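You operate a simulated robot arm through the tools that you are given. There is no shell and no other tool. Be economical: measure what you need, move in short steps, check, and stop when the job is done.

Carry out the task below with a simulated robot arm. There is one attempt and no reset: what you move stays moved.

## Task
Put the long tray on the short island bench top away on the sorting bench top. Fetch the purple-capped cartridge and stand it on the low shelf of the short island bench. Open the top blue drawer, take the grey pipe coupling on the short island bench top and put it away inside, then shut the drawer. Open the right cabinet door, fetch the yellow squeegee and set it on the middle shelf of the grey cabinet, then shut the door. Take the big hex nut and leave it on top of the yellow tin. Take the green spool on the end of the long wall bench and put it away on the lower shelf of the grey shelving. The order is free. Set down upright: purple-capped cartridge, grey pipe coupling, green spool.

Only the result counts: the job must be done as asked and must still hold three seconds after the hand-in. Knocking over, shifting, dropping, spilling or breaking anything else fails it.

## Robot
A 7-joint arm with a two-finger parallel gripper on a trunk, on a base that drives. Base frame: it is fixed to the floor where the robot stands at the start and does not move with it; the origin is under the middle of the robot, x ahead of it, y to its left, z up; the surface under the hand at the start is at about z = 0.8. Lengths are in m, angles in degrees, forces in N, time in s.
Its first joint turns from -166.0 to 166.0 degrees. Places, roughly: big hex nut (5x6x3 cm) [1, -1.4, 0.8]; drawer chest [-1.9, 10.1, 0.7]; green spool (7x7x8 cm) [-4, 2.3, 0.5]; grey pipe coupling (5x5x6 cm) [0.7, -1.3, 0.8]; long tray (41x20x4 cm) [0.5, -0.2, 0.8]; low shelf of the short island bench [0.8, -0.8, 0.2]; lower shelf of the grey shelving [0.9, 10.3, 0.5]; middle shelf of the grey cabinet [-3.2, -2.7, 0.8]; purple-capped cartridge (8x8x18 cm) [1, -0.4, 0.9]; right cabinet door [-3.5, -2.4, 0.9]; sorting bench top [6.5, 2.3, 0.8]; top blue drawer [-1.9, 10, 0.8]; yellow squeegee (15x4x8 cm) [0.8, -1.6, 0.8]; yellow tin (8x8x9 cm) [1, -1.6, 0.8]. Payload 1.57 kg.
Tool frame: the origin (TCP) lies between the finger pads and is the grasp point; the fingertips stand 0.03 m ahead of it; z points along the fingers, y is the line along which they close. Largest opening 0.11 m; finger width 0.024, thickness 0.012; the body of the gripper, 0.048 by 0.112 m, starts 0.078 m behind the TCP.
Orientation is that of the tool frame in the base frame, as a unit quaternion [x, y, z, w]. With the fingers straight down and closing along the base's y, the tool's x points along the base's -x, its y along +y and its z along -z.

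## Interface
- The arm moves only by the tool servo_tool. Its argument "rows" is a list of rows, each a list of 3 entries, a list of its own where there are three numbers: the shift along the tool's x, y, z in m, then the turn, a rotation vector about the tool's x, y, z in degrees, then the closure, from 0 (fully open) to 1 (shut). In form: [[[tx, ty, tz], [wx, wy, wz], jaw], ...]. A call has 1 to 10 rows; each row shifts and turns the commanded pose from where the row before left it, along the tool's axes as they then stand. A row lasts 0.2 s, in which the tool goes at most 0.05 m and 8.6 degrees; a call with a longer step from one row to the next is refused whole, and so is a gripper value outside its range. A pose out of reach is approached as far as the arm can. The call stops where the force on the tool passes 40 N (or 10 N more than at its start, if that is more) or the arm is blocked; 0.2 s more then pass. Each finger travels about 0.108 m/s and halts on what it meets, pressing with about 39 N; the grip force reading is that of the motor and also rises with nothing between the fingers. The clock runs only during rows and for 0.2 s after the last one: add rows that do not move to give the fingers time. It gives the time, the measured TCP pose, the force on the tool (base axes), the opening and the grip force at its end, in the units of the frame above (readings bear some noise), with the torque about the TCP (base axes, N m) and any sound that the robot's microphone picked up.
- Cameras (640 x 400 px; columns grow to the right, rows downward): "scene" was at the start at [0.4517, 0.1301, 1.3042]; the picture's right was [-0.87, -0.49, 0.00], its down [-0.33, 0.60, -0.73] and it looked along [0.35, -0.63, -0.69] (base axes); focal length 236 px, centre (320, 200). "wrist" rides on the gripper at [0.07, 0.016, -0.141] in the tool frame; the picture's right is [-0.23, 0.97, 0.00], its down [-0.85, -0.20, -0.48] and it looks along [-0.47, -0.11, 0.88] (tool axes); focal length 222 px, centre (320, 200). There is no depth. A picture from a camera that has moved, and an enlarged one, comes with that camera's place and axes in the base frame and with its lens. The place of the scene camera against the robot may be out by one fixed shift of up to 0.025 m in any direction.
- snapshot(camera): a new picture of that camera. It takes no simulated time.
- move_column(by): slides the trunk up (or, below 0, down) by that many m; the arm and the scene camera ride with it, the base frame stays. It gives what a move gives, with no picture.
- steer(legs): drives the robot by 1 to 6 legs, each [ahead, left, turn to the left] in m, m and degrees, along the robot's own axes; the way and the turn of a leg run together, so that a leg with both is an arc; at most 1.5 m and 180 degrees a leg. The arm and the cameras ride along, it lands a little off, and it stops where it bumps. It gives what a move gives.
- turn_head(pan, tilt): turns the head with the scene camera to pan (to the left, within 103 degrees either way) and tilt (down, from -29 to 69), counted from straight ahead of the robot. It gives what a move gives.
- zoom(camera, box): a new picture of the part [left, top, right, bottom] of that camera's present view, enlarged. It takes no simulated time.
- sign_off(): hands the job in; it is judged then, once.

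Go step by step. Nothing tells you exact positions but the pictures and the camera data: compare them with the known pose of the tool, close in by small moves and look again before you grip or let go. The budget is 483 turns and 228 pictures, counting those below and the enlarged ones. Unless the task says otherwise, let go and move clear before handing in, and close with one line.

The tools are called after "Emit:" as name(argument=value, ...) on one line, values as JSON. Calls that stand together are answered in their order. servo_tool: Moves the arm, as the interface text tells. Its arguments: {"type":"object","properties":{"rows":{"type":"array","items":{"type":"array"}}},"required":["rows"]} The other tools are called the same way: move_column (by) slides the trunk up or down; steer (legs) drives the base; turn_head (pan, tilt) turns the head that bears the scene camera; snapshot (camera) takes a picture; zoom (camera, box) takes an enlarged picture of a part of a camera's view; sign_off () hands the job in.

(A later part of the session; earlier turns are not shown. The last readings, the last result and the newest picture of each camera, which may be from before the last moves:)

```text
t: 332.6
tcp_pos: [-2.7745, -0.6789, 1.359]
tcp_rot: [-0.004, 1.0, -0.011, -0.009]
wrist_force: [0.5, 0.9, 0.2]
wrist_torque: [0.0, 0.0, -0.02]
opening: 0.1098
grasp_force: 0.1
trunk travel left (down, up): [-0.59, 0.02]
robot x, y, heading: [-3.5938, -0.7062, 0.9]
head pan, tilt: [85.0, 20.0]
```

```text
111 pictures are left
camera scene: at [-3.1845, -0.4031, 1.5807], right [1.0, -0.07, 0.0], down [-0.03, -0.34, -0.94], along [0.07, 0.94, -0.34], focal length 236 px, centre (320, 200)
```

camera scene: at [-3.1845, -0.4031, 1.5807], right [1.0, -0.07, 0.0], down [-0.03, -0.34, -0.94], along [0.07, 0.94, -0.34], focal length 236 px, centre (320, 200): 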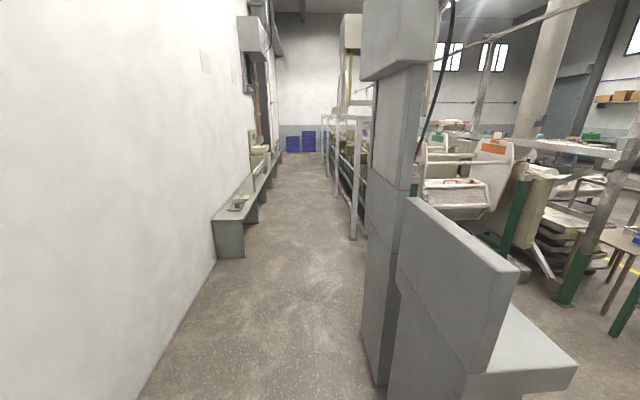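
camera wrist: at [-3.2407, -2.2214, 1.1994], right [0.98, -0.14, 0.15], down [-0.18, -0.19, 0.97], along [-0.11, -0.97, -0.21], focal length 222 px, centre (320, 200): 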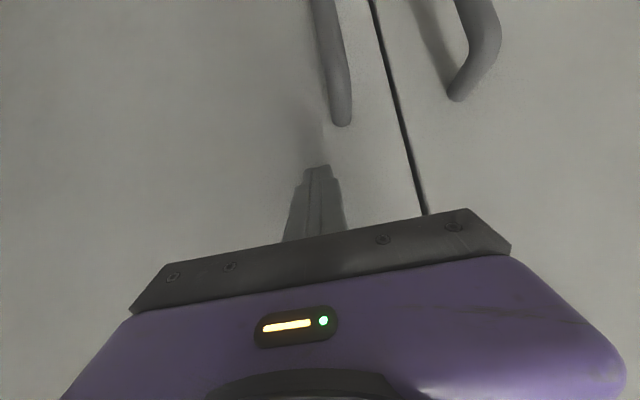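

A free aisle runs north along the west wall; the low wall bench begins near (−4.0, 2.1). I turn north and enter the aisle a bit.

Emit:
steer(legs=[[0, 0, 89], [0.3, -0.22, 0]])

Emit:
turn_head(pan=25, tilt=20)

Emit:
snapshot(camera="scene")

Emit:
turn_head(pan=-60, tilt=30)

Emit:
snapshot(camera="scene")

```text
t: 338.8
tcp_pos: [-3.3975, 0.4233, 1.359]
tcp_rot: [-0.706, 0.708, -0.015, 0.001]
wrist_force: [-0.1, 0.1, 0.0]
wrist_torque: [0.03, -0.01, 0.01]
opening: 0.1097
grasp_force: 0.2
trunk travel left (down, up): [-0.59, 0.02]
robot x, y, heading: [-3.3835, -0.4043, 90.3]
head pan, tilt: [85.0, 20.0]
```

```text
t: 340.1
tcp_pos: [-3.3976, 0.4226, 1.3587]
tcp_rot: [-0.706, 0.708, -0.015, 0.001]
wrist_force: [-0.1, 0.3, -0.5]
wrist_torque: [-0.01, -0.04, -0.02]
opening: 0.1101
grasp_force: 0.0
trunk travel left (down, up): [-0.59, 0.02]
robot x, y, heading: [-3.3812, -0.4008, 90.3]
head pan, tilt: [25.0, 20.0]
```

```text
110 pictures are left
camera scene: at [-3.6387, 0.11, 1.5807], right [0.9, 0.43, 0.0], down [0.15, -0.31, -0.94], along [-0.4, 0.85, -0.34], focal length 236 px, centre (320, 200)
```

scene: 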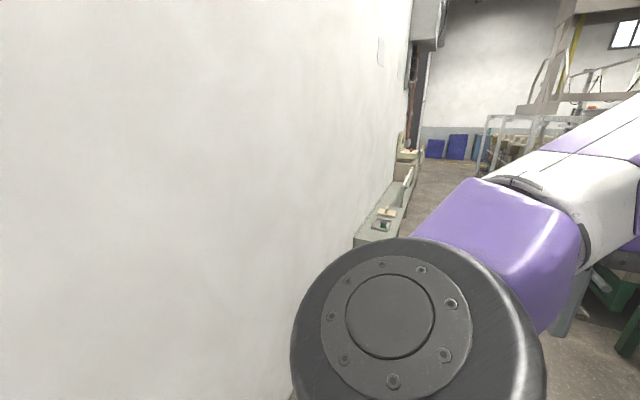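

```text
t: 341.7
tcp_pos: [-3.3985, 0.4229, 1.3593]
tcp_rot: [-0.706, 0.708, -0.014, 0.0]
wrist_force: [-0.3, 0.8, -0.5]
wrist_torque: [0.0, 0.01, -0.04]
opening: 0.1101
grasp_force: 0.1
trunk travel left (down, up): [-0.59, 0.02]
robot x, y, heading: [-3.3781, -0.3976, 90.3]
head pan, tilt: [-60.0, 30.0]
```

```text
109 pictures are left
camera scene: at [-3.5207, 0.0716, 1.5646], right [0.51, -0.86, 0.0], down [-0.43, -0.25, -0.87], along [0.75, 0.44, -0.5], focal length 236 px, centre (320, 200)
```

scene: 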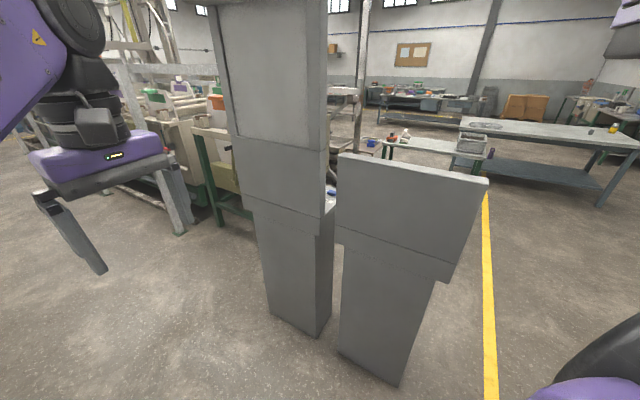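

I undo the last arm motions step by step to swing the elbow back to the right side.

Emit:
servo_tool(rows=[[[-0.0326, 0, 0], [0, -8.5, 0], 0], [[-0.0326, 0, 0], [0, -8.5, 0], 0], [[-0.0326, 0, 0], [0, -8.5, 0], 0], [[-0.0326, 0, 0], [0, -8.5, 0], 0], [[-0.0326, 0, 0], [0, -8.5, 0], 0], [[-0.0326, 0, 0], [0, -8.5, 0], 0]])

Emit:
servo_tool(rows=[[[0.0128, 0.032, 0.0285], [0, 0, 0], 0], [[0.0128, 0.032, 0.0285], [0, 0, 0], 0], [[0.0128, 0.032, 0.0285], [0, 0, 0], 0], [[0.0128, 0.032, 0.0285], [0, 0, 0], 0], [[0.0128, 0.032, 0.0285], [0, 0, 0], 0], [[0.0128, 0.032, 0.0285], [0, 0, 0], 0], [[0.0128, 0.032, 0.0285], [0, 0, 0], 0], [[0.0128, 0.032, 0.0285], [0, 0, 0], 0], [[0.0128, 0.032, 0.0285], [0, 0, 0], 0], [[0.0128, 0.032, 0.0285], [0, 0, 0], 0]])

Emit:
turn_head(pan=0, tilt=30)

Emit:
snapshot(camera="scene")

```text
t: 343.1
tcp_pos: [-3.3995, 0.6014, 1.4248]
tcp_rot: [0.644, -0.638, -0.292, -0.305]
wrist_force: [-0.3, 0.2, 0.0]
wrist_torque: [0.07, 0.04, -0.02]
opening: 0.1099
grasp_force: 0.1
trunk travel left (down, up): [-0.59, 0.02]
robot x, y, heading: [-3.3812, -0.4012, 90.3]
head pan, tilt: [-60.0, 30.0]
```

```text
t: 345.3
tcp_pos: [-3.7017, 0.7318, 1.136]
tcp_rot: [0.642, -0.639, -0.293, -0.306]
wrist_force: [-0.1, 0.4, 0.5]
wrist_torque: [-0.05, -0.04, 0.01]
opening: 0.1102
grasp_force: 0.0
out of reach, approached as far as the arm can: row 10
trunk travel left (down, up): [-0.59, 0.02]
robot x, y, heading: [-3.38, -0.4066, 90.3]
head pan, tilt: [-60.0, 30.0]
```

```text
t: 346.6
tcp_pos: [-3.7009, 0.7299, 1.1348]
tcp_rot: [0.644, -0.638, -0.293, -0.306]
wrist_force: [-0.2, 0.5, -0.5]
wrist_torque: [-0.04, -0.02, -0.01]
opening: 0.1099
grasp_force: 0.1
trunk travel left (down, up): [-0.59, 0.02]
robot x, y, heading: [-3.382, -0.4011, 90.4]
head pan, tilt: [0.0, 30.0]
```

```text
108 pictures are left
camera scene: at [-3.5992, 0.1163, 1.5646], right [1.0, 0.0, 0.0], down [0.0, -0.5, -0.87], along [0.0, 0.87, -0.5], focal length 236 px, centre (320, 200)
```

scene: 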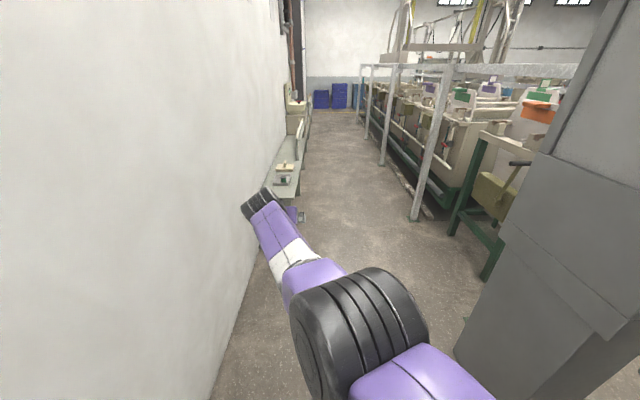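

The elbow is back below/right. I now move the hand right at constant height, then check.

Emit:
servo_tool(rows=[[[0.0126, -0.035, -0.0155], [0, 0, 0], 0], [[0.0126, -0.035, -0.0155], [0, 0, 0], 0], [[0.0126, -0.035, -0.0155], [0, 0, 0], 0], [[0.0126, -0.035, -0.0155], [0, 0, 0], 0], [[0.0, -0.04, 0], [0, 0, 0], 0], [[0, -0.04, 0], [0, 0, 0], 0], [[0, -0.04, 0], [0, 0, 0], 0], [[0, -0.04, 0], [0, 0, 0], 0]])

Emit:
snapshot(camera="scene")

```text
t: 348.4
tcp_pos: [-3.4036, 0.6486, 1.1405]
tcp_rot: [0.644, -0.638, -0.292, -0.305]
wrist_force: [-0.9, 0.1, 0.3]
wrist_torque: [-0.01, -0.07, -0.06]
opening: 0.11
grasp_force: 0.0
trunk travel left (down, up): [-0.59, 0.02]
robot x, y, heading: [-3.3804, -0.4005, 90.3]
head pan, tilt: [0.0, 30.0]
```

```text
107 pictures are left
camera scene: at [-3.5999, 0.1162, 1.5646], right [1.0, 0.01, 0.0], down [0.0, -0.5, -0.87], along [-0.01, 0.87, -0.5], focal length 236 px, centre (320, 200)
```

scene: 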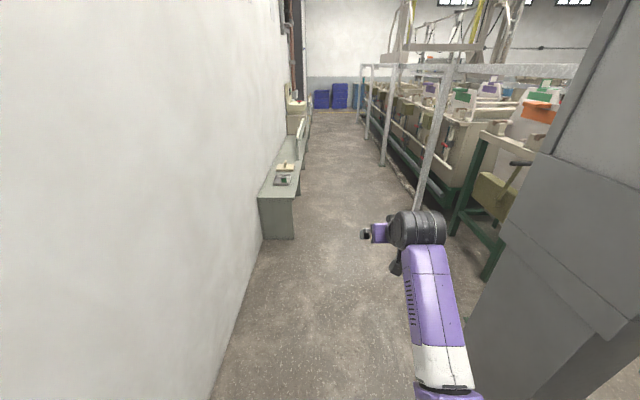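

Normal posture restored, and the pitched tool suits the spool too. I zoom at the wall bench's end.

Emit:
zoom(camera="scene", box=[240, 130, 340, 250])

```text
3.33 times, centred on (290, 190) of scene
camera zoom: at [-3.5999, 0.1162, 1.5646], right [1.0, 0.01, 0.0], down [0.0, -0.5, -0.87], along [-0.01, 0.87, -0.5], focal length 788 px, centre (420, 233)
```

zoom: 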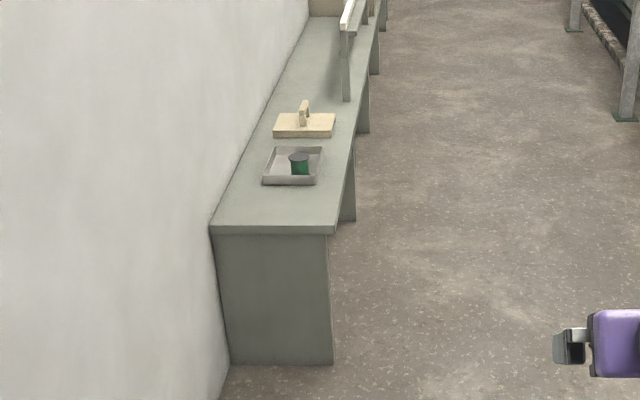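

The green spool stands in a shallow tray on the bench end at about (−4.0, 2.34). I drive up the aisle and turn to face it diagonally.

Emit:
steer(legs=[[1.5, 0, 0], [0.4, -0.17, 0], [0, 0, 44.7]])

Emit:
turn_head(pan=0, tilt=45)

Emit:
snapshot(camera="scene")

Emit:
snapshot(camera="wrist")

```text
t: 360.1
tcp_pos: [-3.9841, 2.2235, 1.1409]
tcp_rot: [0.839, -0.345, -0.386, -0.171]
wrist_force: [-0.6, 0.3, 0.0]
wrist_torque: [0.02, -0.01, 0.05]
opening: 0.1103
grasp_force: 0.0
trunk travel left (down, up): [-0.59, 0.02]
robot x, y, heading: [-3.2294, 1.4935, 135.1]
head pan, tilt: [0.0, 30.0]
```

```text
t: 360.8
tcp_pos: [-3.9843, 2.2226, 1.1417]
tcp_rot: [0.839, -0.344, -0.385, -0.17]
wrist_force: [-0.6, 0.5, -0.3]
wrist_torque: [0.01, 0.02, 0.03]
opening: 0.1102
grasp_force: 0.0
trunk travel left (down, up): [-0.59, 0.02]
robot x, y, heading: [-3.2287, 1.4932, 135.0]
head pan, tilt: [0.0, 45.0]
```

```text
105 pictures are left
camera scene: at [-3.7449, 1.7124, 1.5421], right [0.71, 0.71, 0.0], down [0.5, -0.5, -0.71], along [-0.5, 0.5, -0.71], focal length 236 px, centre (320, 200)
```

scene: 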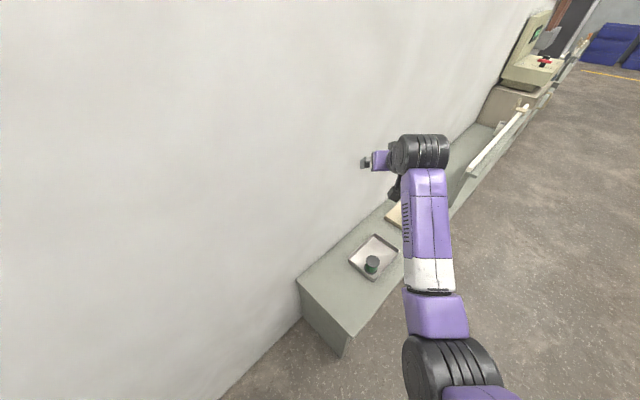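

```text
104 pictures are left
camera wrist: at [-3.8876, 2.1019, 1.1776], right [-0.8, -0.58, 0.15], down [0.0, 0.26, 0.97], along [-0.6, 0.77, -0.21], focal length 222 px, centre (320, 200)
```

wrist: 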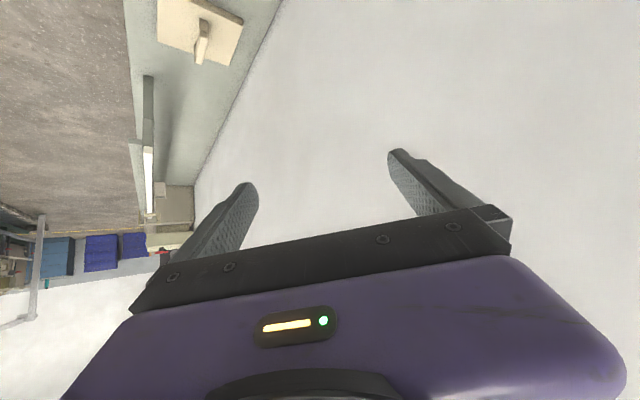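

I back off 15 cm and lower the trunk so that the wrist camera sees the spool.

Emit:
steer(legs=[[-0.17, 0, 0]])

Emit:
move_column(by=-0.4)

Emit:
snapshot(camera="scene")

Emit:
snapshot(camera="wrist")

```text
t: 362.3
tcp_pos: [-3.8626, 2.1022, 1.1399]
tcp_rot: [0.838, -0.344, -0.386, -0.171]
wrist_force: [-0.6, 0.6, -0.7]
wrist_torque: [-0.01, 0.01, 0.0]
opening: 0.1102
grasp_force: 0.1
trunk travel left (down, up): [-0.59, 0.02]
robot x, y, heading: [-3.1081, 1.37, 135.2]
head pan, tilt: [0.0, 45.0]
```

```text
t: 366.1
tcp_pos: [-3.8637, 2.1028, 0.7405]
tcp_rot: [0.839, -0.344, -0.386, -0.17]
wrist_force: [-0.2, 0.7, 0.2]
wrist_torque: [0.04, 0.0, -0.01]
opening: 0.11
grasp_force: 0.0
trunk travel left (down, up): [-0.19, 0.42]
robot x, y, heading: [-3.1059, 1.3722, 135.1]
head pan, tilt: [0.0, 45.0]
```

```text
103 pictures are left
camera scene: at [-3.6235, 1.5913, 1.142], right [0.7, 0.71, 0.0], down [0.5, -0.5, -0.71], along [-0.5, 0.5, -0.71], focal length 236 px, centre (320, 200)
```

scene: 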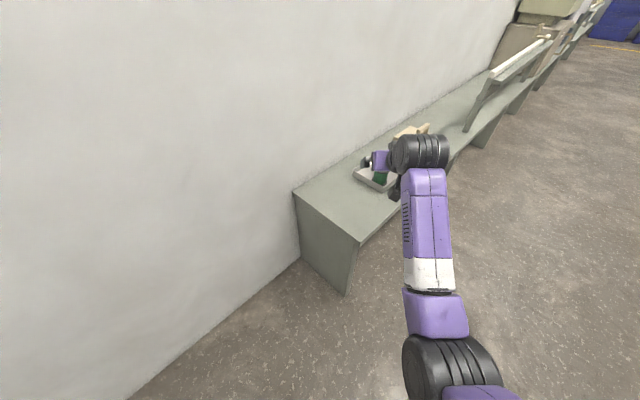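

```text
102 pictures are left
camera wrist: at [-3.7664, 1.9808, 0.7777], right [-0.8, -0.58, 0.15], down [0.0, 0.26, 0.97], along [-0.6, 0.77, -0.21], focal length 222 px, centre (320, 200)
```

wrist: 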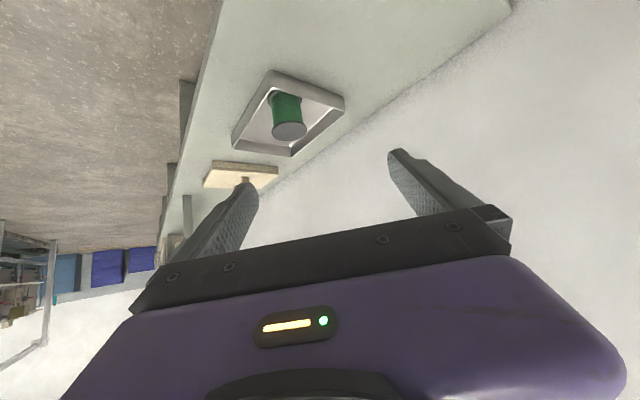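

The spool is at about (−3.97, 2.30), top near z 0.56. I move to a pre-grasp 12 cm back along the tool.

Emit:
servo_tool(rows=[[[0.005, -0.015, 0.0442], [0, 0, 0], 0], [[0.005, -0.015, 0.0442], [0, 0, 0], 0], [[0.005, -0.015, 0.0442], [0, 0, 0], 0], [[0.005, -0.015, 0.0442], [0, 0, 0], 0]])

Emit:
snapshot(camera="wrist")

Emit:
turn_head(pan=-25, tilt=45)

Emit:
snapshot(camera="scene")

```text
t: 367.1
tcp_pos: [-3.9048, 2.2323, 0.6079]
tcp_rot: [0.839, -0.345, -0.384, -0.17]
wrist_force: [0.3, -0.1, -3.4]
wrist_torque: [0.25, 0.2, -0.01]
opening: 0.1101
grasp_force: 0.1
trunk travel left (down, up): [-0.19, 0.42]
robot x, y, heading: [-3.1062, 1.3715, 135.5]
head pan, tilt: [0.0, 45.0]
```

```text
101 pictures are left
camera wrist: at [-3.8073, 2.1113, 0.646], right [-0.8, -0.58, 0.15], down [-0.01, 0.26, 0.97], along [-0.6, 0.77, -0.21], focal length 222 px, centre (320, 200)
```

wrist: 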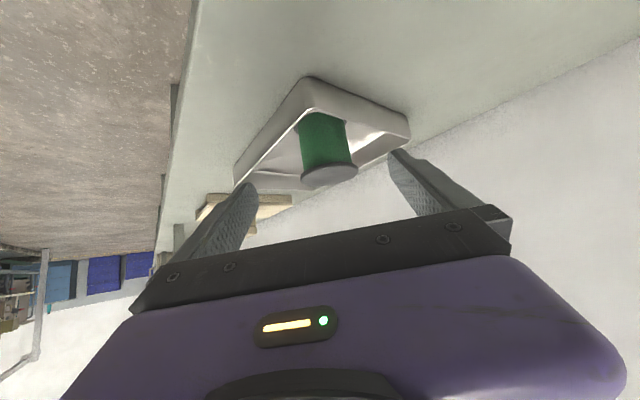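

```text
t: 368.0
tcp_pos: [-3.9041, 2.2342, 0.6144]
tcp_rot: [0.838, -0.344, -0.388, -0.171]
wrist_force: [0.4, -0.4, 0.0]
wrist_torque: [0.01, -0.01, -0.02]
opening: 0.11
grasp_force: 0.1
trunk travel left (down, up): [-0.19, 0.42]
robot x, y, heading: [-3.1072, 1.3733, 135.2]
head pan, tilt: [-25.0, 45.0]
```

```text
100 pictures are left
camera scene: at [-3.5939, 1.6104, 1.142], right [0.94, 0.35, 0.0], down [0.24, -0.66, -0.71], along [-0.24, 0.66, -0.71], focal length 236 px, centre (320, 200)
```

scene: 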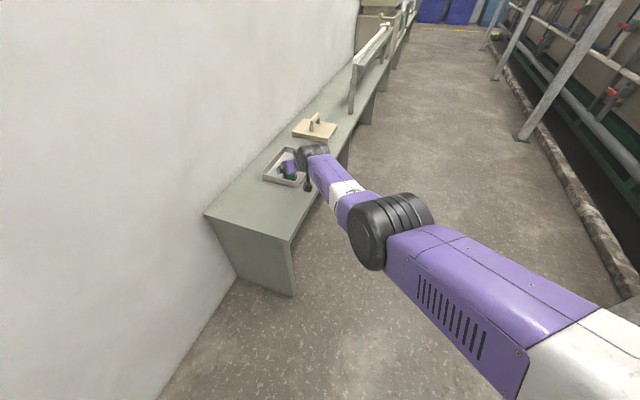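

Aligned laterally. I slide in two thirds of the way and look.

Emit:
servo_tool(rows=[[[-0.0031, 0.0005, 0.0436], [0, 0, 0], 0], [[-0.0031, 0.0005, 0.0436], [0, 0, 0], 0]])

Emit:
snapshot(camera="wrist")

```text
t: 368.6
tcp_pos: [-3.9027, 2.2345, 0.6036]
tcp_rot: [0.839, -0.344, -0.386, -0.171]
wrist_force: [-0.2, -0.8, -0.2]
wrist_torque: [0.01, 0.01, 0.01]
opening: 0.1098
grasp_force: 0.0
out of reach, approached as far as the arm can: row 1, 2
trunk travel left (down, up): [-0.19, 0.42]
robot x, y, heading: [-3.1055, 1.3708, 135.4]
head pan, tilt: [-25.0, 45.0]
```

```text
99 pictures are left
camera wrist: at [-3.8049, 2.1139, 0.6408], right [-0.8, -0.58, 0.15], down [0.0, 0.26, 0.97], along [-0.6, 0.77, -0.21], focal length 222 px, centre (320, 200)
```

wrist: 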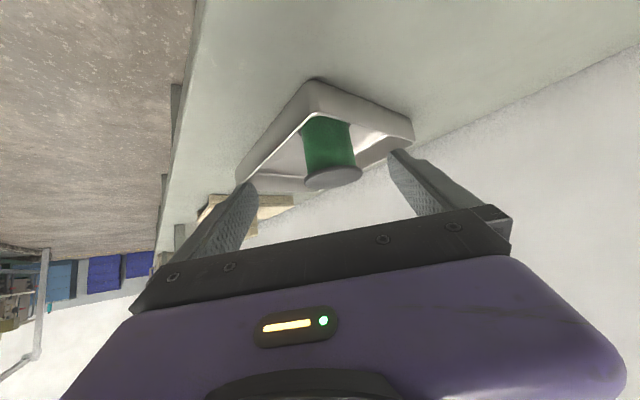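

Reach limit again. I retract, drive 14 cm closer and approach anew.

Emit:
servo_tool(rows=[[[0.0031, -0.0005, -0.0436], [0, 0, 0], 0], [[0.0031, -0.0005, -0.0436], [0, 0, 0], 0], [[0.03, 0, -0.036], [0, 0, 0], 0], [[0.03, 0, -0.036], [0, 0, 0], 0], [[0.03, 0, -0.036], [0, 0, 0], 0]])

Emit:
steer(legs=[[0.14, 0, 0]])

Emit:
snapshot(camera="wrist")

```text
t: 369.8
tcp_pos: [-3.754, 2.0846, 0.6541]
tcp_rot: [0.839, -0.344, -0.386, -0.171]
wrist_force: [-0.8, 0.2, -0.3]
wrist_torque: [-0.01, 0.0, -0.01]
opening: 0.11
grasp_force: 0.0
trunk travel left (down, up): [-0.19, 0.42]
robot x, y, heading: [-3.1062, 1.3784, 135.5]
head pan, tilt: [-25.0, 45.0]
```

```text
t: 371.2
tcp_pos: [-3.8545, 2.1837, 0.6544]
tcp_rot: [0.839, -0.343, -0.386, -0.17]
wrist_force: [0.2, -0.2, -0.1]
wrist_torque: [0.02, 0.01, -0.01]
opening: 0.1099
grasp_force: 0.0
trunk travel left (down, up): [-0.19, 0.42]
robot x, y, heading: [-3.2078, 1.4692, 135.4]
head pan, tilt: [-25.0, 45.0]
```

```text
98 pictures are left
camera wrist: at [-3.7587, 2.0637, 0.6917], right [-0.8, -0.59, 0.15], down [0.0, 0.26, 0.97], along [-0.61, 0.77, -0.21], focal length 222 px, centre (320, 200)
```

wrist: 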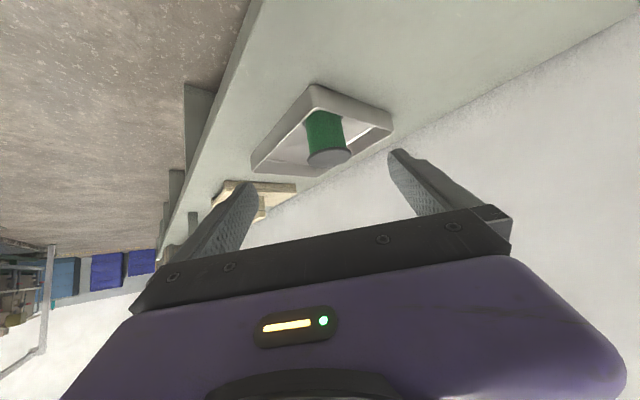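

Emit:
servo_tool(rows=[[[-0.005, 0.0005, 0.042], [0, 0, 0], 0], [[-0.005, 0.0005, 0.042], [0, 0, 0], 0], [[-0.005, 0.0005, 0.042], [0, 0, 0], 0], [[-0.005, 0.0005, 0.03], [0, 0, 0], 0]])

Emit:
snapshot(camera="wrist")

```text
t: 372.2
tcp_pos: [-3.9489, 2.2768, 0.5685]
tcp_rot: [0.839, -0.344, -0.386, -0.17]
wrist_force: [-0.1, -0.2, 0.0]
wrist_torque: [0.0, 0.01, 0.0]
opening: 0.1101
grasp_force: 0.1
trunk travel left (down, up): [-0.19, 0.42]
robot x, y, heading: [-3.2027, 1.4748, 135.5]
head pan, tilt: [-25.0, 45.0]
```

```text
97 pictures are left
camera wrist: at [-3.8525, 2.157, 0.6057], right [-0.8, -0.59, 0.15], down [0.0, 0.26, 0.97], along [-0.61, 0.77, -0.21], focal length 222 px, centre (320, 200)
```

wrist: 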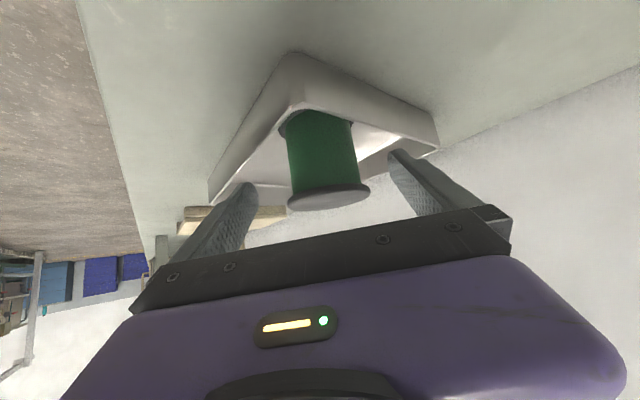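

Emit:
servo_tool(rows=[[[-0.0025, 0.001, 0.027], [0, 0, 0], 0], [[-0.0025, 0.001, 0.027], [0, 0, 0], 0], [[0, 0, 0], [0, 0, 0], 0]])

Emit:
snapshot(camera="wrist")

```text
t: 373.0
tcp_pos: [-3.9822, 2.3096, 0.5391]
tcp_rot: [0.839, -0.343, -0.387, -0.171]
wrist_force: [-0.6, 0.2, 0.2]
wrist_torque: [0.0, 0.01, 0.02]
opening: 0.1098
grasp_force: 0.0
trunk travel left (down, up): [-0.19, 0.42]
robot x, y, heading: [-3.206, 1.4715, 135.1]
head pan, tilt: [-25.0, 45.0]
```

```text
96 pictures are left
camera wrist: at [-3.8848, 2.1883, 0.5759], right [-0.8, -0.59, 0.15], down [0.0, 0.26, 0.97], along [-0.61, 0.77, -0.2], focal length 222 px, centre (320, 200)
```

wrist: 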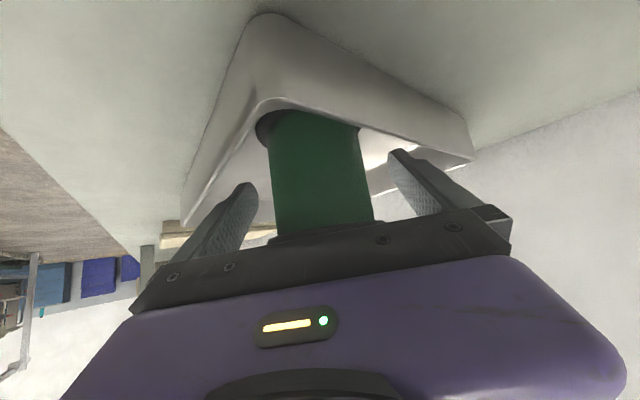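

The spool is between the fingers. I close.

Emit:
servo_tool(rows=[[[0, 0, 0], [0, 0, 0], 0.3], [[0, 0, 0], [0, 0, 0], 0.45], [[0, 0, 0], [0, 0, 0], 0.6], [[0, 0, 0], [0, 0, 0], 1], [[0, 0, 0], [0, 0, 0], 1], [[0, 0, 0], [0, 0, 0], 1]])

Emit:
servo_tool(rows=[[[-0.0153, 0, -0.0128], [0, 0, 0], 1], [[-0.0153, 0, -0.0128], [0, 0, 0], 1], [[-0.0306, 0, -0.0256], [0, 0, 0], 1], [[-0.0306, 0, -0.0256], [0, 0, 0], 1]])

Emit:
snapshot(camera="wrist")

```text
t: 374.4
tcp_pos: [-3.9812, 2.3077, 0.5387]
tcp_rot: [0.838, -0.344, -0.387, -0.171]
wrist_force: [-2.5, 0.2, 2.9]
wrist_torque: [-0.17, 0.11, -0.02]
opening: 0.0633
grasp_force: 39.3
trunk travel left (down, up): [-0.19, 0.42]
robot x, y, heading: [-3.2071, 1.4701, 135.1]
head pan, tilt: [-25.0, 45.0]
```

```text
t: 375.4
tcp_pos: [-3.9832, 2.3067, 0.6585]
tcp_rot: [0.839, -0.344, -0.386, -0.17]
wrist_force: [0.1, -0.1, -2.1]
wrist_torque: [0.08, 0.08, -0.04]
opening: 0.0631
grasp_force: 38.9
trunk travel left (down, up): [-0.19, 0.42]
robot x, y, heading: [-3.2072, 1.4715, 135.2]
head pan, tilt: [-25.0, 45.0]
```

```text
95 pictures are left
camera wrist: at [-3.887, 2.1862, 0.6961], right [-0.8, -0.59, 0.15], down [0.0, 0.26, 0.97], along [-0.61, 0.77, -0.21], focal length 222 px, centre (320, 200)
```

wrist: 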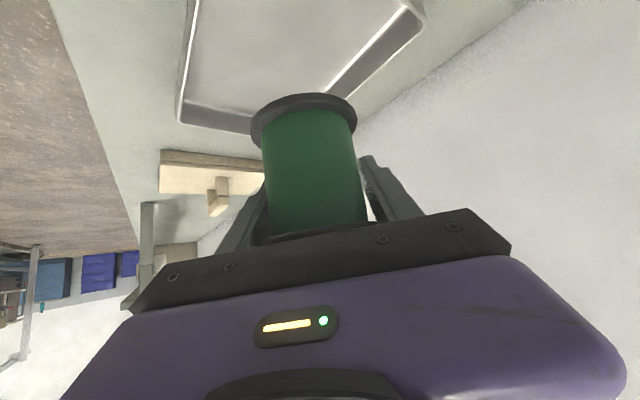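

The spool is held (0.063). I raise it, turn north and look along the aisle.

Emit:
move_column(by=0.3)

Emit:
steer(legs=[[-0.12, 0, 0], [0, 0, -45.2]])

Emit:
turn_head(pan=-5, tilt=15)

Emit:
snapshot(camera="scene")

```text
t: 378.4
tcp_pos: [-3.9842, 2.3076, 0.9597]
tcp_rot: [0.839, -0.343, -0.386, -0.17]
wrist_force: [-1.0, 0.3, -1.9]
wrist_torque: [0.02, 0.01, 0.04]
opening: 0.0634
grasp_force: 39.2
trunk travel left (down, up): [-0.49, 0.12]
robot x, y, heading: [-3.2059, 1.4728, 135.2]
head pan, tilt: [-25.0, 45.0]
```

```text
t: 381.7
tcp_pos: [-3.0661, 2.5262, 0.9589]
tcp_rot: [-0.64, 0.642, 0.29, 0.307]
wrist_force: [-0.3, 0.1, -1.5]
wrist_torque: [0.08, 0.01, 0.03]
opening: 0.0634
grasp_force: 39.1
trunk travel left (down, up): [-0.49, 0.12]
robot x, y, heading: [-3.1213, 1.3879, 89.4]
head pan, tilt: [-25.0, 45.0]
```

```text
t: 382.6
tcp_pos: [-3.0666, 2.5282, 0.9591]
tcp_rot: [-0.64, 0.642, 0.29, 0.307]
wrist_force: [0.4, 0.4, -1.7]
wrist_torque: [0.09, 0.01, 0.0]
opening: 0.063
grasp_force: 39.3
trunk travel left (down, up): [-0.49, 0.12]
robot x, y, heading: [-3.1181, 1.3895, 89.4]
head pan, tilt: [-5.0, 15.0]
```

```text
94 pictures are left
camera scene: at [-3.3248, 1.9113, 1.4887], right [1.0, -0.09, 0.0], down [-0.02, -0.26, -0.97], along [0.09, 0.96, -0.26], focal length 236 px, centre (320, 200)
```

scene: 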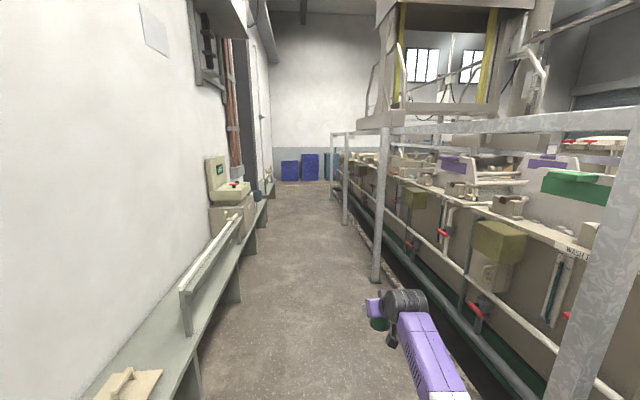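

The aisle is clear. I drive north about 4.4 m, keeping to x ≈ −3.2, and look.

Emit:
steer(legs=[[1.48, 0.08, 0.6], [1.5, 0, 0], [1.4, 0, 0]])

Emit:
turn_head(pan=-15, tilt=15)

Emit:
snapshot(camera="scene")

```text
t: 403.6
tcp_pos: [-3.194, 6.919, 0.9599]
tcp_rot: [0.649, -0.633, -0.294, -0.302]
wrist_force: [1.2, -0.3, -2.5]
wrist_torque: [0.05, 0.02, 0.0]
opening: 0.0638
grasp_force: 39.4
trunk travel left (down, up): [-0.49, 0.12]
robot x, y, heading: [-3.2121, 5.7807, 91.2]
head pan, tilt: [-5.0, 15.0]
```

```text
t: 404.4
tcp_pos: [-3.1942, 6.92, 0.9594]
tcp_rot: [0.649, -0.633, -0.294, -0.302]
wrist_force: [-0.2, 0.1, -1.5]
wrist_torque: [0.07, 0.01, 0.0]
opening: 0.0633
grasp_force: 38.6
trunk travel left (down, up): [-0.49, 0.12]
robot x, y, heading: [-3.2151, 5.7769, 91.3]
head pan, tilt: [-15.0, 15.0]
```

```text
93 pictures are left
camera scene: at [-3.4173, 6.2948, 1.4888], right [0.97, -0.24, 0.0], down [-0.06, -0.25, -0.97], along [0.23, 0.94, -0.26], focal length 236 px, centre (320, 200)
```

scene: 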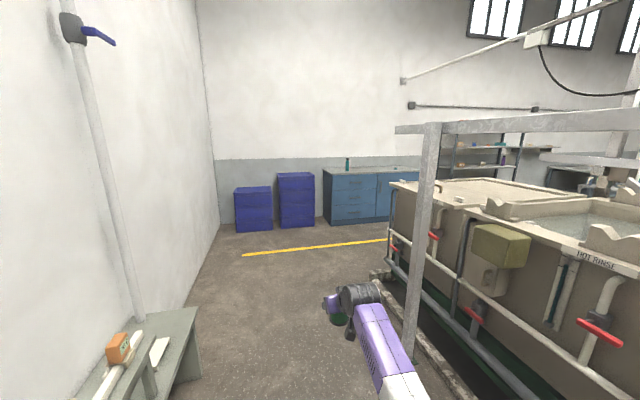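

The blue drawer chest is ahead at about (−2, 9.9) with a corridor in front of it, and the shelving is further right. I go to the corridor and turn east.

Emit:
steer(legs=[[1.5, 0, -1.2], [1.4, 0, 0], [0, 0, -90], [0, 0.25, 0]])

Emit:
turn_head(pan=20, tilt=15)

Emit:
snapshot(camera="scene")

```text
t: 423.6
tcp_pos: [-2.0954, 8.906, 0.9593]
tcp_rot: [-0.01, 0.907, -0.007, 0.422]
wrist_force: [1.0, -0.2, -1.7]
wrist_torque: [0.0, -0.07, 0.02]
opening: 0.0631
grasp_force: 39.3
trunk travel left (down, up): [-0.49, 0.12]
robot x, y, heading: [-3.236, 8.9294, 0.9]
head pan, tilt: [-15.0, 15.0]
```

```text
t: 424.6
tcp_pos: [-2.0956, 8.904, 0.9595]
tcp_rot: [-0.011, 0.907, -0.006, 0.422]
wrist_force: [1.0, 0.2, -1.9]
wrist_torque: [0.0, -0.06, 0.01]
opening: 0.0633
grasp_force: 39.1
trunk travel left (down, up): [-0.49, 0.12]
robot x, y, heading: [-3.2348, 8.9284, 1.2]
head pan, tilt: [20.0, 15.0]
```

```text
92 pictures are left
camera scene: at [-2.7412, 9.1728, 1.4888], right [0.36, -0.93, 0.0], down [-0.24, -0.09, -0.97], along [0.9, 0.35, -0.26], focal length 236 px, centre (320, 200)
```

scene: 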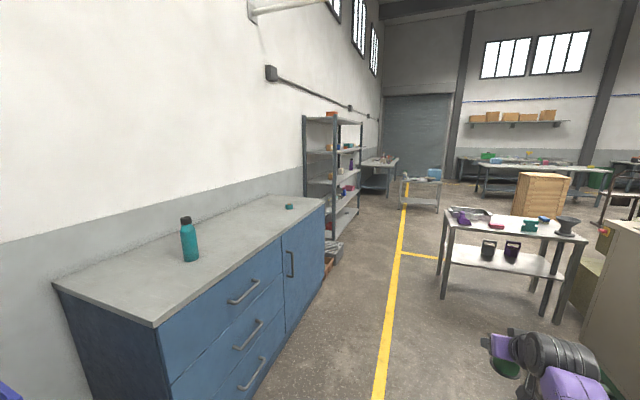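

The chest front is at y ≈ 9.88 (top drawer handle near (−1.98, 9.85, 0.80)). I continue east along y ≈ 9.3 to the shelving.

Emit:
steer(legs=[[1.45, 0.36, -1], [1.5, 0.02, 0]])

Emit:
turn_head(pan=30, tilt=20)

Emit:
snapshot(camera="scene")

Emit:
turn_head(pan=-50, tilt=40)

Emit:
snapshot(camera="scene")

```text
refused: leg 2 is longer than a leg can be; nothing moved
```

```text
t: 425.3
tcp_pos: [-2.0946, 8.9057, 0.9587]
tcp_rot: [-0.011, 0.906, -0.006, 0.422]
wrist_force: [0.4, -0.5, -1.3]
wrist_torque: [0.05, -0.07, 0.02]
opening: 0.0632
grasp_force: 39.1
trunk travel left (down, up): [-0.49, 0.12]
robot x, y, heading: [-3.2355, 8.9264, 1.0]
head pan, tilt: [30.0, 20.0]
```

```text
91 pictures are left
camera scene: at [-2.7486, 9.1873, 1.4807], right [0.52, -0.86, 0.0], down [-0.29, -0.18, -0.94], along [0.8, 0.49, -0.34], focal length 236 px, centre (320, 200)
```

scene: 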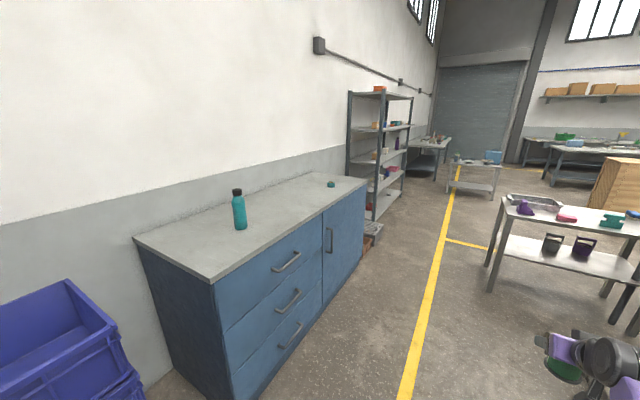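

```text
t: 426.8
tcp_pos: [-2.094, 8.9054, 0.9588]
tcp_rot: [-0.011, 0.907, -0.006, 0.422]
wrist_force: [0.0, -0.1, -1.7]
wrist_torque: [-0.01, -0.07, 0.04]
opening: 0.0634
grasp_force: 38.9
trunk travel left (down, up): [-0.49, 0.12]
robot x, y, heading: [-3.2345, 8.9281, 1.2]
head pan, tilt: [-50.0, 40.0]
```

```text
90 pictures are left
camera scene: at [-2.7724, 9.0752, 1.4493], right [-0.75, -0.66, 0.0], down [-0.42, 0.48, -0.77], along [0.5, -0.58, -0.64], focal length 236 px, centre (320, 200)
```

scene: 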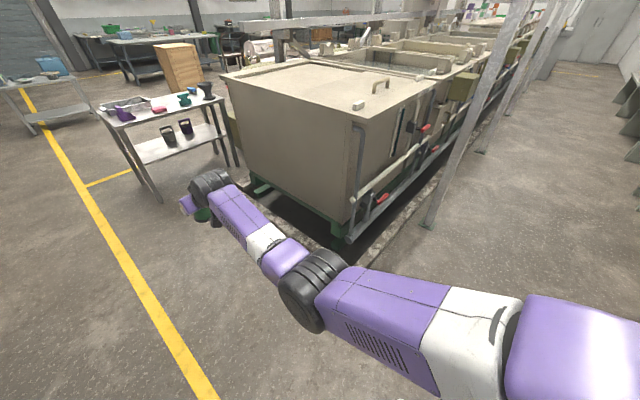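

Emit:
steer(legs=[[0.1, 0.36, -1], [1.48, 0, 0], [1.35, 0, 0]])

Emit:
turn_head(pan=35, tilt=20)

Emit:
snapshot(camera="scene")

Emit:
turn_head(pan=-50, tilt=40)

Emit:
snapshot(camera="scene")

```text
t: 442.4
tcp_pos: [0.8115, 9.2177, 0.9585]
tcp_rot: [0.002, 0.907, -0.012, 0.422]
wrist_force: [0.0, -0.6, -0.4]
wrist_torque: [-0.02, -0.05, -0.03]
opening: 0.0631
grasp_force: 38.7
trunk travel left (down, up): [-0.49, 0.12]
robot x, y, heading: [-0.3289, 9.2701, -0.2]
head pan, tilt: [-50.0, 40.0]
```

```text
t: 444.0
tcp_pos: [0.8115, 9.2168, 0.9577]
tcp_rot: [0.001, 0.907, -0.011, 0.422]
wrist_force: [0.2, 0.3, -2.3]
wrist_torque: [0.01, -0.08, -0.03]
opening: 0.0631
grasp_force: 39.2
trunk travel left (down, up): [-0.49, 0.12]
robot x, y, heading: [-0.3316, 9.272, -0.2]
head pan, tilt: [35.0, 20.0]
```

```text
89 pictures are left
camera scene: at [0.1611, 9.5236, 1.4806], right [0.57, -0.82, 0.0], down [-0.28, -0.19, -0.94], along [0.77, 0.53, -0.34], focal length 236 px, centre (320, 200)
```

scene: 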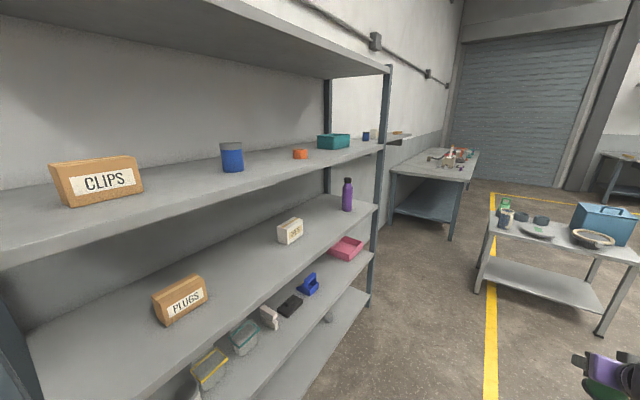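

```text
t: 445.6
tcp_pos: [0.8124, 9.2171, 0.9589]
tcp_rot: [0.002, 0.907, -0.012, 0.422]
wrist_force: [0.5, 0.0, -2.1]
wrist_torque: [0.02, -0.08, -0.03]
opening: 0.063
grasp_force: 39.0
trunk travel left (down, up): [-0.49, 0.12]
robot x, y, heading: [-0.3263, 9.272, -0.2]
head pan, tilt: [-50.0, 40.0]
```

```text
88 pictures are left
camera scene: at [0.1386, 9.4053, 1.4493], right [-0.77, -0.64, 0.0], down [-0.41, 0.5, -0.77], along [0.49, -0.59, -0.64], focal length 236 px, centre (320, 200)
```

scene: 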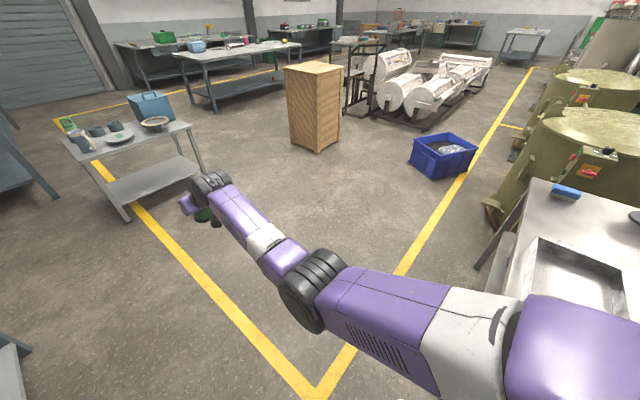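

The lower shelf (z ≈ 0.54) carries several small boxes. I go in front of the shelving, turn to face it, and lower the head for a proper look.

Emit:
steer(legs=[[0.98, 0, 0], [0, -0.67, 0], [0, 0, 90.2]])

Emit:
turn_head(pan=0, tilt=25)

Emit:
snapshot(camera="scene")

```text
t: 457.9
tcp_pos: [0.7156, 9.7279, 0.9593]
tcp_rot: [-0.638, 0.644, 0.29, 0.307]
wrist_force: [-0.6, 0.1, -2.3]
wrist_torque: [0.07, 0.01, -0.02]
opening: 0.0627
grasp_force: 39.2
trunk travel left (down, up): [-0.49, 0.12]
robot x, y, heading: [0.6565, 8.588, 89.3]
head pan, tilt: [-50.0, 40.0]
```

```text
t: 459.1
tcp_pos: [0.7169, 9.7285, 0.9594]
tcp_rot: [-0.638, 0.645, 0.288, 0.308]
wrist_force: [0.6, 1.0, -1.6]
wrist_torque: [0.1, 0.01, 0.01]
opening: 0.063
grasp_force: 38.9
trunk travel left (down, up): [-0.49, 0.12]
robot x, y, heading: [0.6562, 8.5853, 89.1]
head pan, tilt: [0.0, 25.0]
```

```text
87 pictures are left
camera scene: at [0.4474, 9.1127, 1.4725], right [1.0, -0.01, 0.0], down [-0.01, -0.42, -0.91], along [0.01, 0.91, -0.42], focal length 236 px, centre (320, 200)
```

scene: 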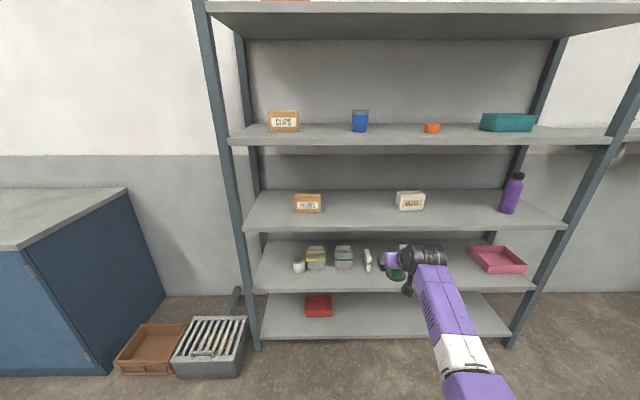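

The lower shelf (with the small boxes) is at z ≈ 0.55. I lower the trunk and shift sideways to find free space hidden behind the hand.

Emit:
move_column(by=-0.25)

Emit:
steer(legs=[[0, -0.3, 0]])

Emit:
snapshot(camera="scene")

Emit:
snapshot(camera="wrist")

```text
t: 461.7
tcp_pos: [0.715, 9.7286, 0.7086]
tcp_rot: [-0.638, 0.644, 0.289, 0.307]
wrist_force: [-0.2, 0.2, -1.5]
wrist_torque: [0.06, 0.0, 0.04]
opening: 0.0629
grasp_force: 38.6
trunk travel left (down, up): [-0.24, 0.37]
robot x, y, heading: [0.6553, 8.5905, 89.5]
head pan, tilt: [0.0, 25.0]
```

```text
t: 463.7
tcp_pos: [1.0192, 9.7255, 0.7084]
tcp_rot: [-0.638, 0.644, 0.289, 0.308]
wrist_force: [-0.2, 0.5, -2.2]
wrist_torque: [0.02, -0.01, 0.02]
opening: 0.063
grasp_force: 39.0
trunk travel left (down, up): [-0.24, 0.37]
robot x, y, heading: [0.961, 8.5879, 89.7]
head pan, tilt: [0.0, 25.0]
```

```text
86 pictures are left
camera scene: at [0.7521, 9.1091, 1.2226], right [1.0, -0.01, 0.0], down [0.0, -0.42, -0.91], along [0.01, 0.91, -0.42], focal length 236 px, centre (320, 200)
```

scene: 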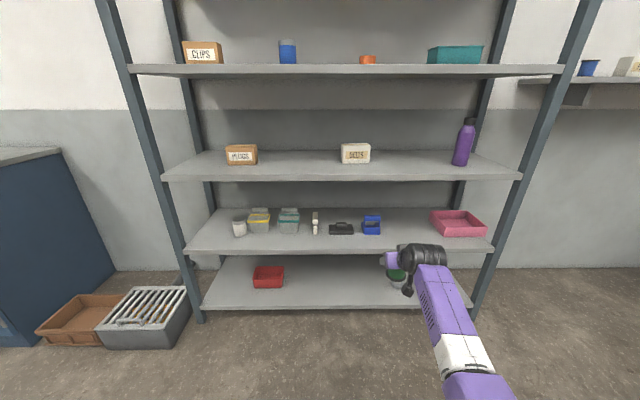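

```text
85 pictures are left
camera wrist: at [1.0011, 9.5722, 0.7462], right [-0.97, 0.16, 0.15], down [0.18, 0.18, 0.97], along [0.13, 0.97, -0.21], focal length 222 px, centre (320, 200)
```

wrist: 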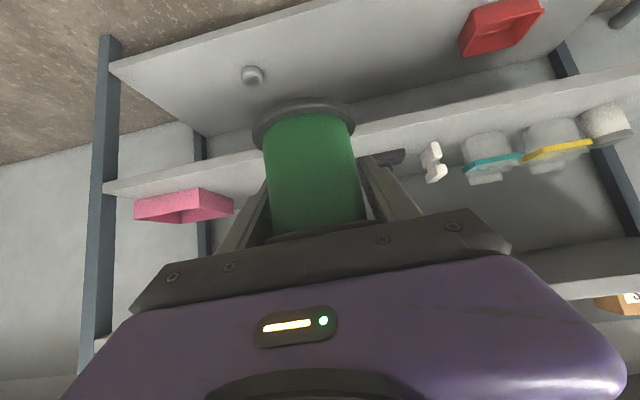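

There is a 25 cm free gap on the lower shelf between the blue item and the pink tray, centred near x 1.21. I lower the hand a bit, align, and move in part way.

Emit:
move_column(by=-0.06)

Emit:
steer(legs=[[0.2, -0.19, 0]])

Emit:
turn_head(pan=-10, tilt=35)

Emit:
snapshot(camera="scene")

Emit:
snapshot(camera="wrist")

```text
t: 464.7
tcp_pos: [1.0204, 9.7264, 0.6484]
tcp_rot: [-0.639, 0.643, 0.289, 0.307]
wrist_force: [0.5, 0.6, -2.4]
wrist_torque: [0.07, -0.02, 0.01]
opening: 0.063
grasp_force: 39.3
trunk travel left (down, up): [-0.18, 0.43]
robot x, y, heading: [0.965, 8.5821, 89.6]
head pan, tilt: [0.0, 25.0]
```

```text
t: 466.7
tcp_pos: [1.2107, 9.9254, 0.6495]
tcp_rot: [-0.639, 0.643, 0.29, 0.307]
wrist_force: [-0.9, 0.1, -1.5]
wrist_torque: [0.04, -0.01, -0.02]
opening: 0.0632
grasp_force: 39.1
trunk travel left (down, up): [-0.18, 0.43]
robot x, y, heading: [1.1541, 8.7856, 89.6]
head pan, tilt: [0.0, 25.0]
```

```text
t: 467.4
tcp_pos: [1.2101, 9.9252, 0.6477]
tcp_rot: [-0.639, 0.644, 0.288, 0.306]
wrist_force: [0.0, 0.6, -2.0]
wrist_torque: [0.04, 0.0, 0.02]
opening: 0.063
grasp_force: 39.2
trunk travel left (down, up): [-0.18, 0.43]
robot x, y, heading: [1.152, 8.7865, 89.5]
head pan, tilt: [-10.0, 35.0]
```

```text
84 pictures are left
camera scene: at [0.9586, 9.303, 1.1469], right [0.98, -0.18, 0.0], down [-0.1, -0.56, -0.82], along [0.15, 0.81, -0.57], focal length 236 px, centre (320, 200)
```

scene: 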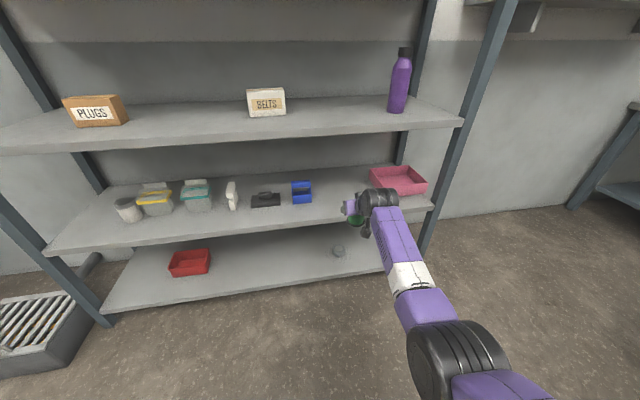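

```text
83 pictures are left
camera wrist: at [1.1917, 9.7719, 0.686], right [-0.97, 0.16, 0.15], down [0.18, 0.18, 0.97], along [0.13, 0.97, -0.21], focal length 222 px, centre (320, 200)
```

wrist: 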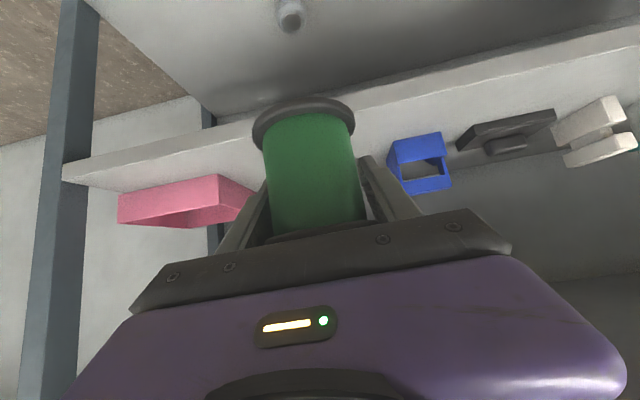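

The spool's path is clear with margins on both sides; the shelf's front edge is near y 9.98. I move in 16.5 cm.

Emit:
steer(legs=[[0.165, -0.005, 0]])

Emit:
snapshot(camera="scene")

Emit:
snapshot(camera="wrist")

```text
t: 468.8
tcp_pos: [1.2163, 10.0897, 0.6485]
tcp_rot: [-0.64, 0.643, 0.29, 0.306]
wrist_force: [-0.4, 0.0, -2.0]
wrist_torque: [0.07, 0.01, 0.01]
opening: 0.0631
grasp_force: 39.0
trunk travel left (down, up): [-0.18, 0.43]
robot x, y, heading: [1.1628, 8.9505, 89.5]
head pan, tilt: [-10.0, 35.0]
```

```text
82 pictures are left
camera scene: at [0.9652, 9.4681, 1.1468], right [0.98, -0.18, 0.0], down [-0.1, -0.56, -0.82], along [0.15, 0.81, -0.57], focal length 236 px, centre (320, 200)
```

scene: 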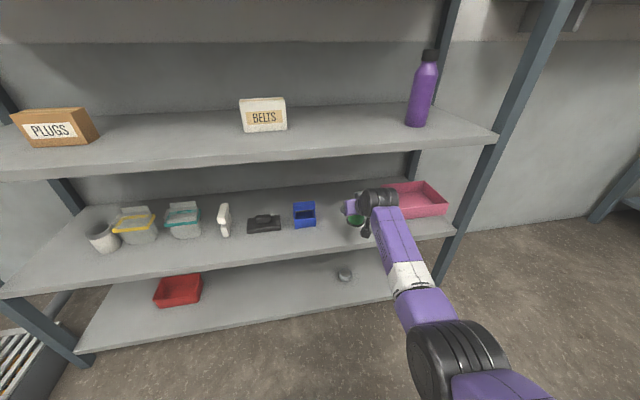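

```text
81 pictures are left
camera wrist: at [1.1984, 9.937, 0.686], right [-0.97, 0.16, 0.15], down [0.18, 0.18, 0.97], along [0.13, 0.97, -0.21], focal length 222 px, centre (320, 200)
```

wrist: 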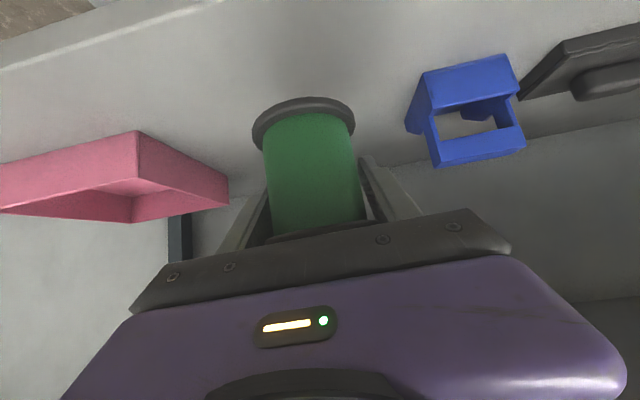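

Nicely centred in the gap. I lower until contact.

Emit:
servo_tool(rows=[[[0.0115, 0, 0.0097], [0, 0, 0], 1], [[0.0115, 0, 0.0097], [0, 0, 0], 1]])

Emit:
servo_tool(rows=[[[0.0031, 0, 0.0026], [0, 0, 0], 1]])

Emit:
servo_tool(rows=[[[0.0031, 0, 0.0026], [0, 0, 0], 1]])

Emit:
servo_tool(rows=[[[0.0031, 0, 0.0026], [0, 0, 0], 1]])

```text
t: 469.4
tcp_pos: [1.2177, 10.0898, 0.6163]
tcp_rot: [-0.639, 0.643, 0.289, 0.307]
wrist_force: [0.7, 0.3, -1.8]
wrist_torque: [0.04, 0.03, -0.04]
opening: 0.063
grasp_force: 39.2
trunk travel left (down, up): [-0.18, 0.43]
robot x, y, heading: [1.1628, 8.9513, 89.5]
head pan, tilt: [-10.0, 35.0]
```

```text
t: 469.8
tcp_pos: [1.2175, 10.0913, 0.614]
tcp_rot: [-0.639, 0.643, 0.289, 0.307]
wrist_force: [0.1, 0.0, -2.2]
wrist_torque: [0.05, 0.02, 0.01]
opening: 0.0629
grasp_force: 39.6
trunk travel left (down, up): [-0.18, 0.43]
robot x, y, heading: [1.1644, 8.954, 89.4]
head pan, tilt: [-10.0, 35.0]
```

```text
t: 470.2
tcp_pos: [1.2166, 10.0899, 0.6111]
tcp_rot: [-0.64, 0.643, 0.289, 0.306]
wrist_force: [0.6, 0.5, -1.8]
wrist_torque: [0.02, -0.01, 0.01]
opening: 0.0629
grasp_force: 39.0
trunk travel left (down, up): [-0.18, 0.43]
robot x, y, heading: [1.1631, 8.9512, 89.3]
head pan, tilt: [-10.0, 35.0]
```

```text
t: 470.6
tcp_pos: [1.2178, 10.0897, 0.6073]
tcp_rot: [-0.639, 0.643, 0.288, 0.307]
wrist_force: [0.0, -0.4, -2.1]
wrist_torque: [0.05, 0.0, -0.02]
opening: 0.0628
grasp_force: 39.4
trunk travel left (down, up): [-0.18, 0.43]
robot x, y, heading: [1.1591, 8.9519, 89.6]
head pan, tilt: [-10.0, 35.0]
```

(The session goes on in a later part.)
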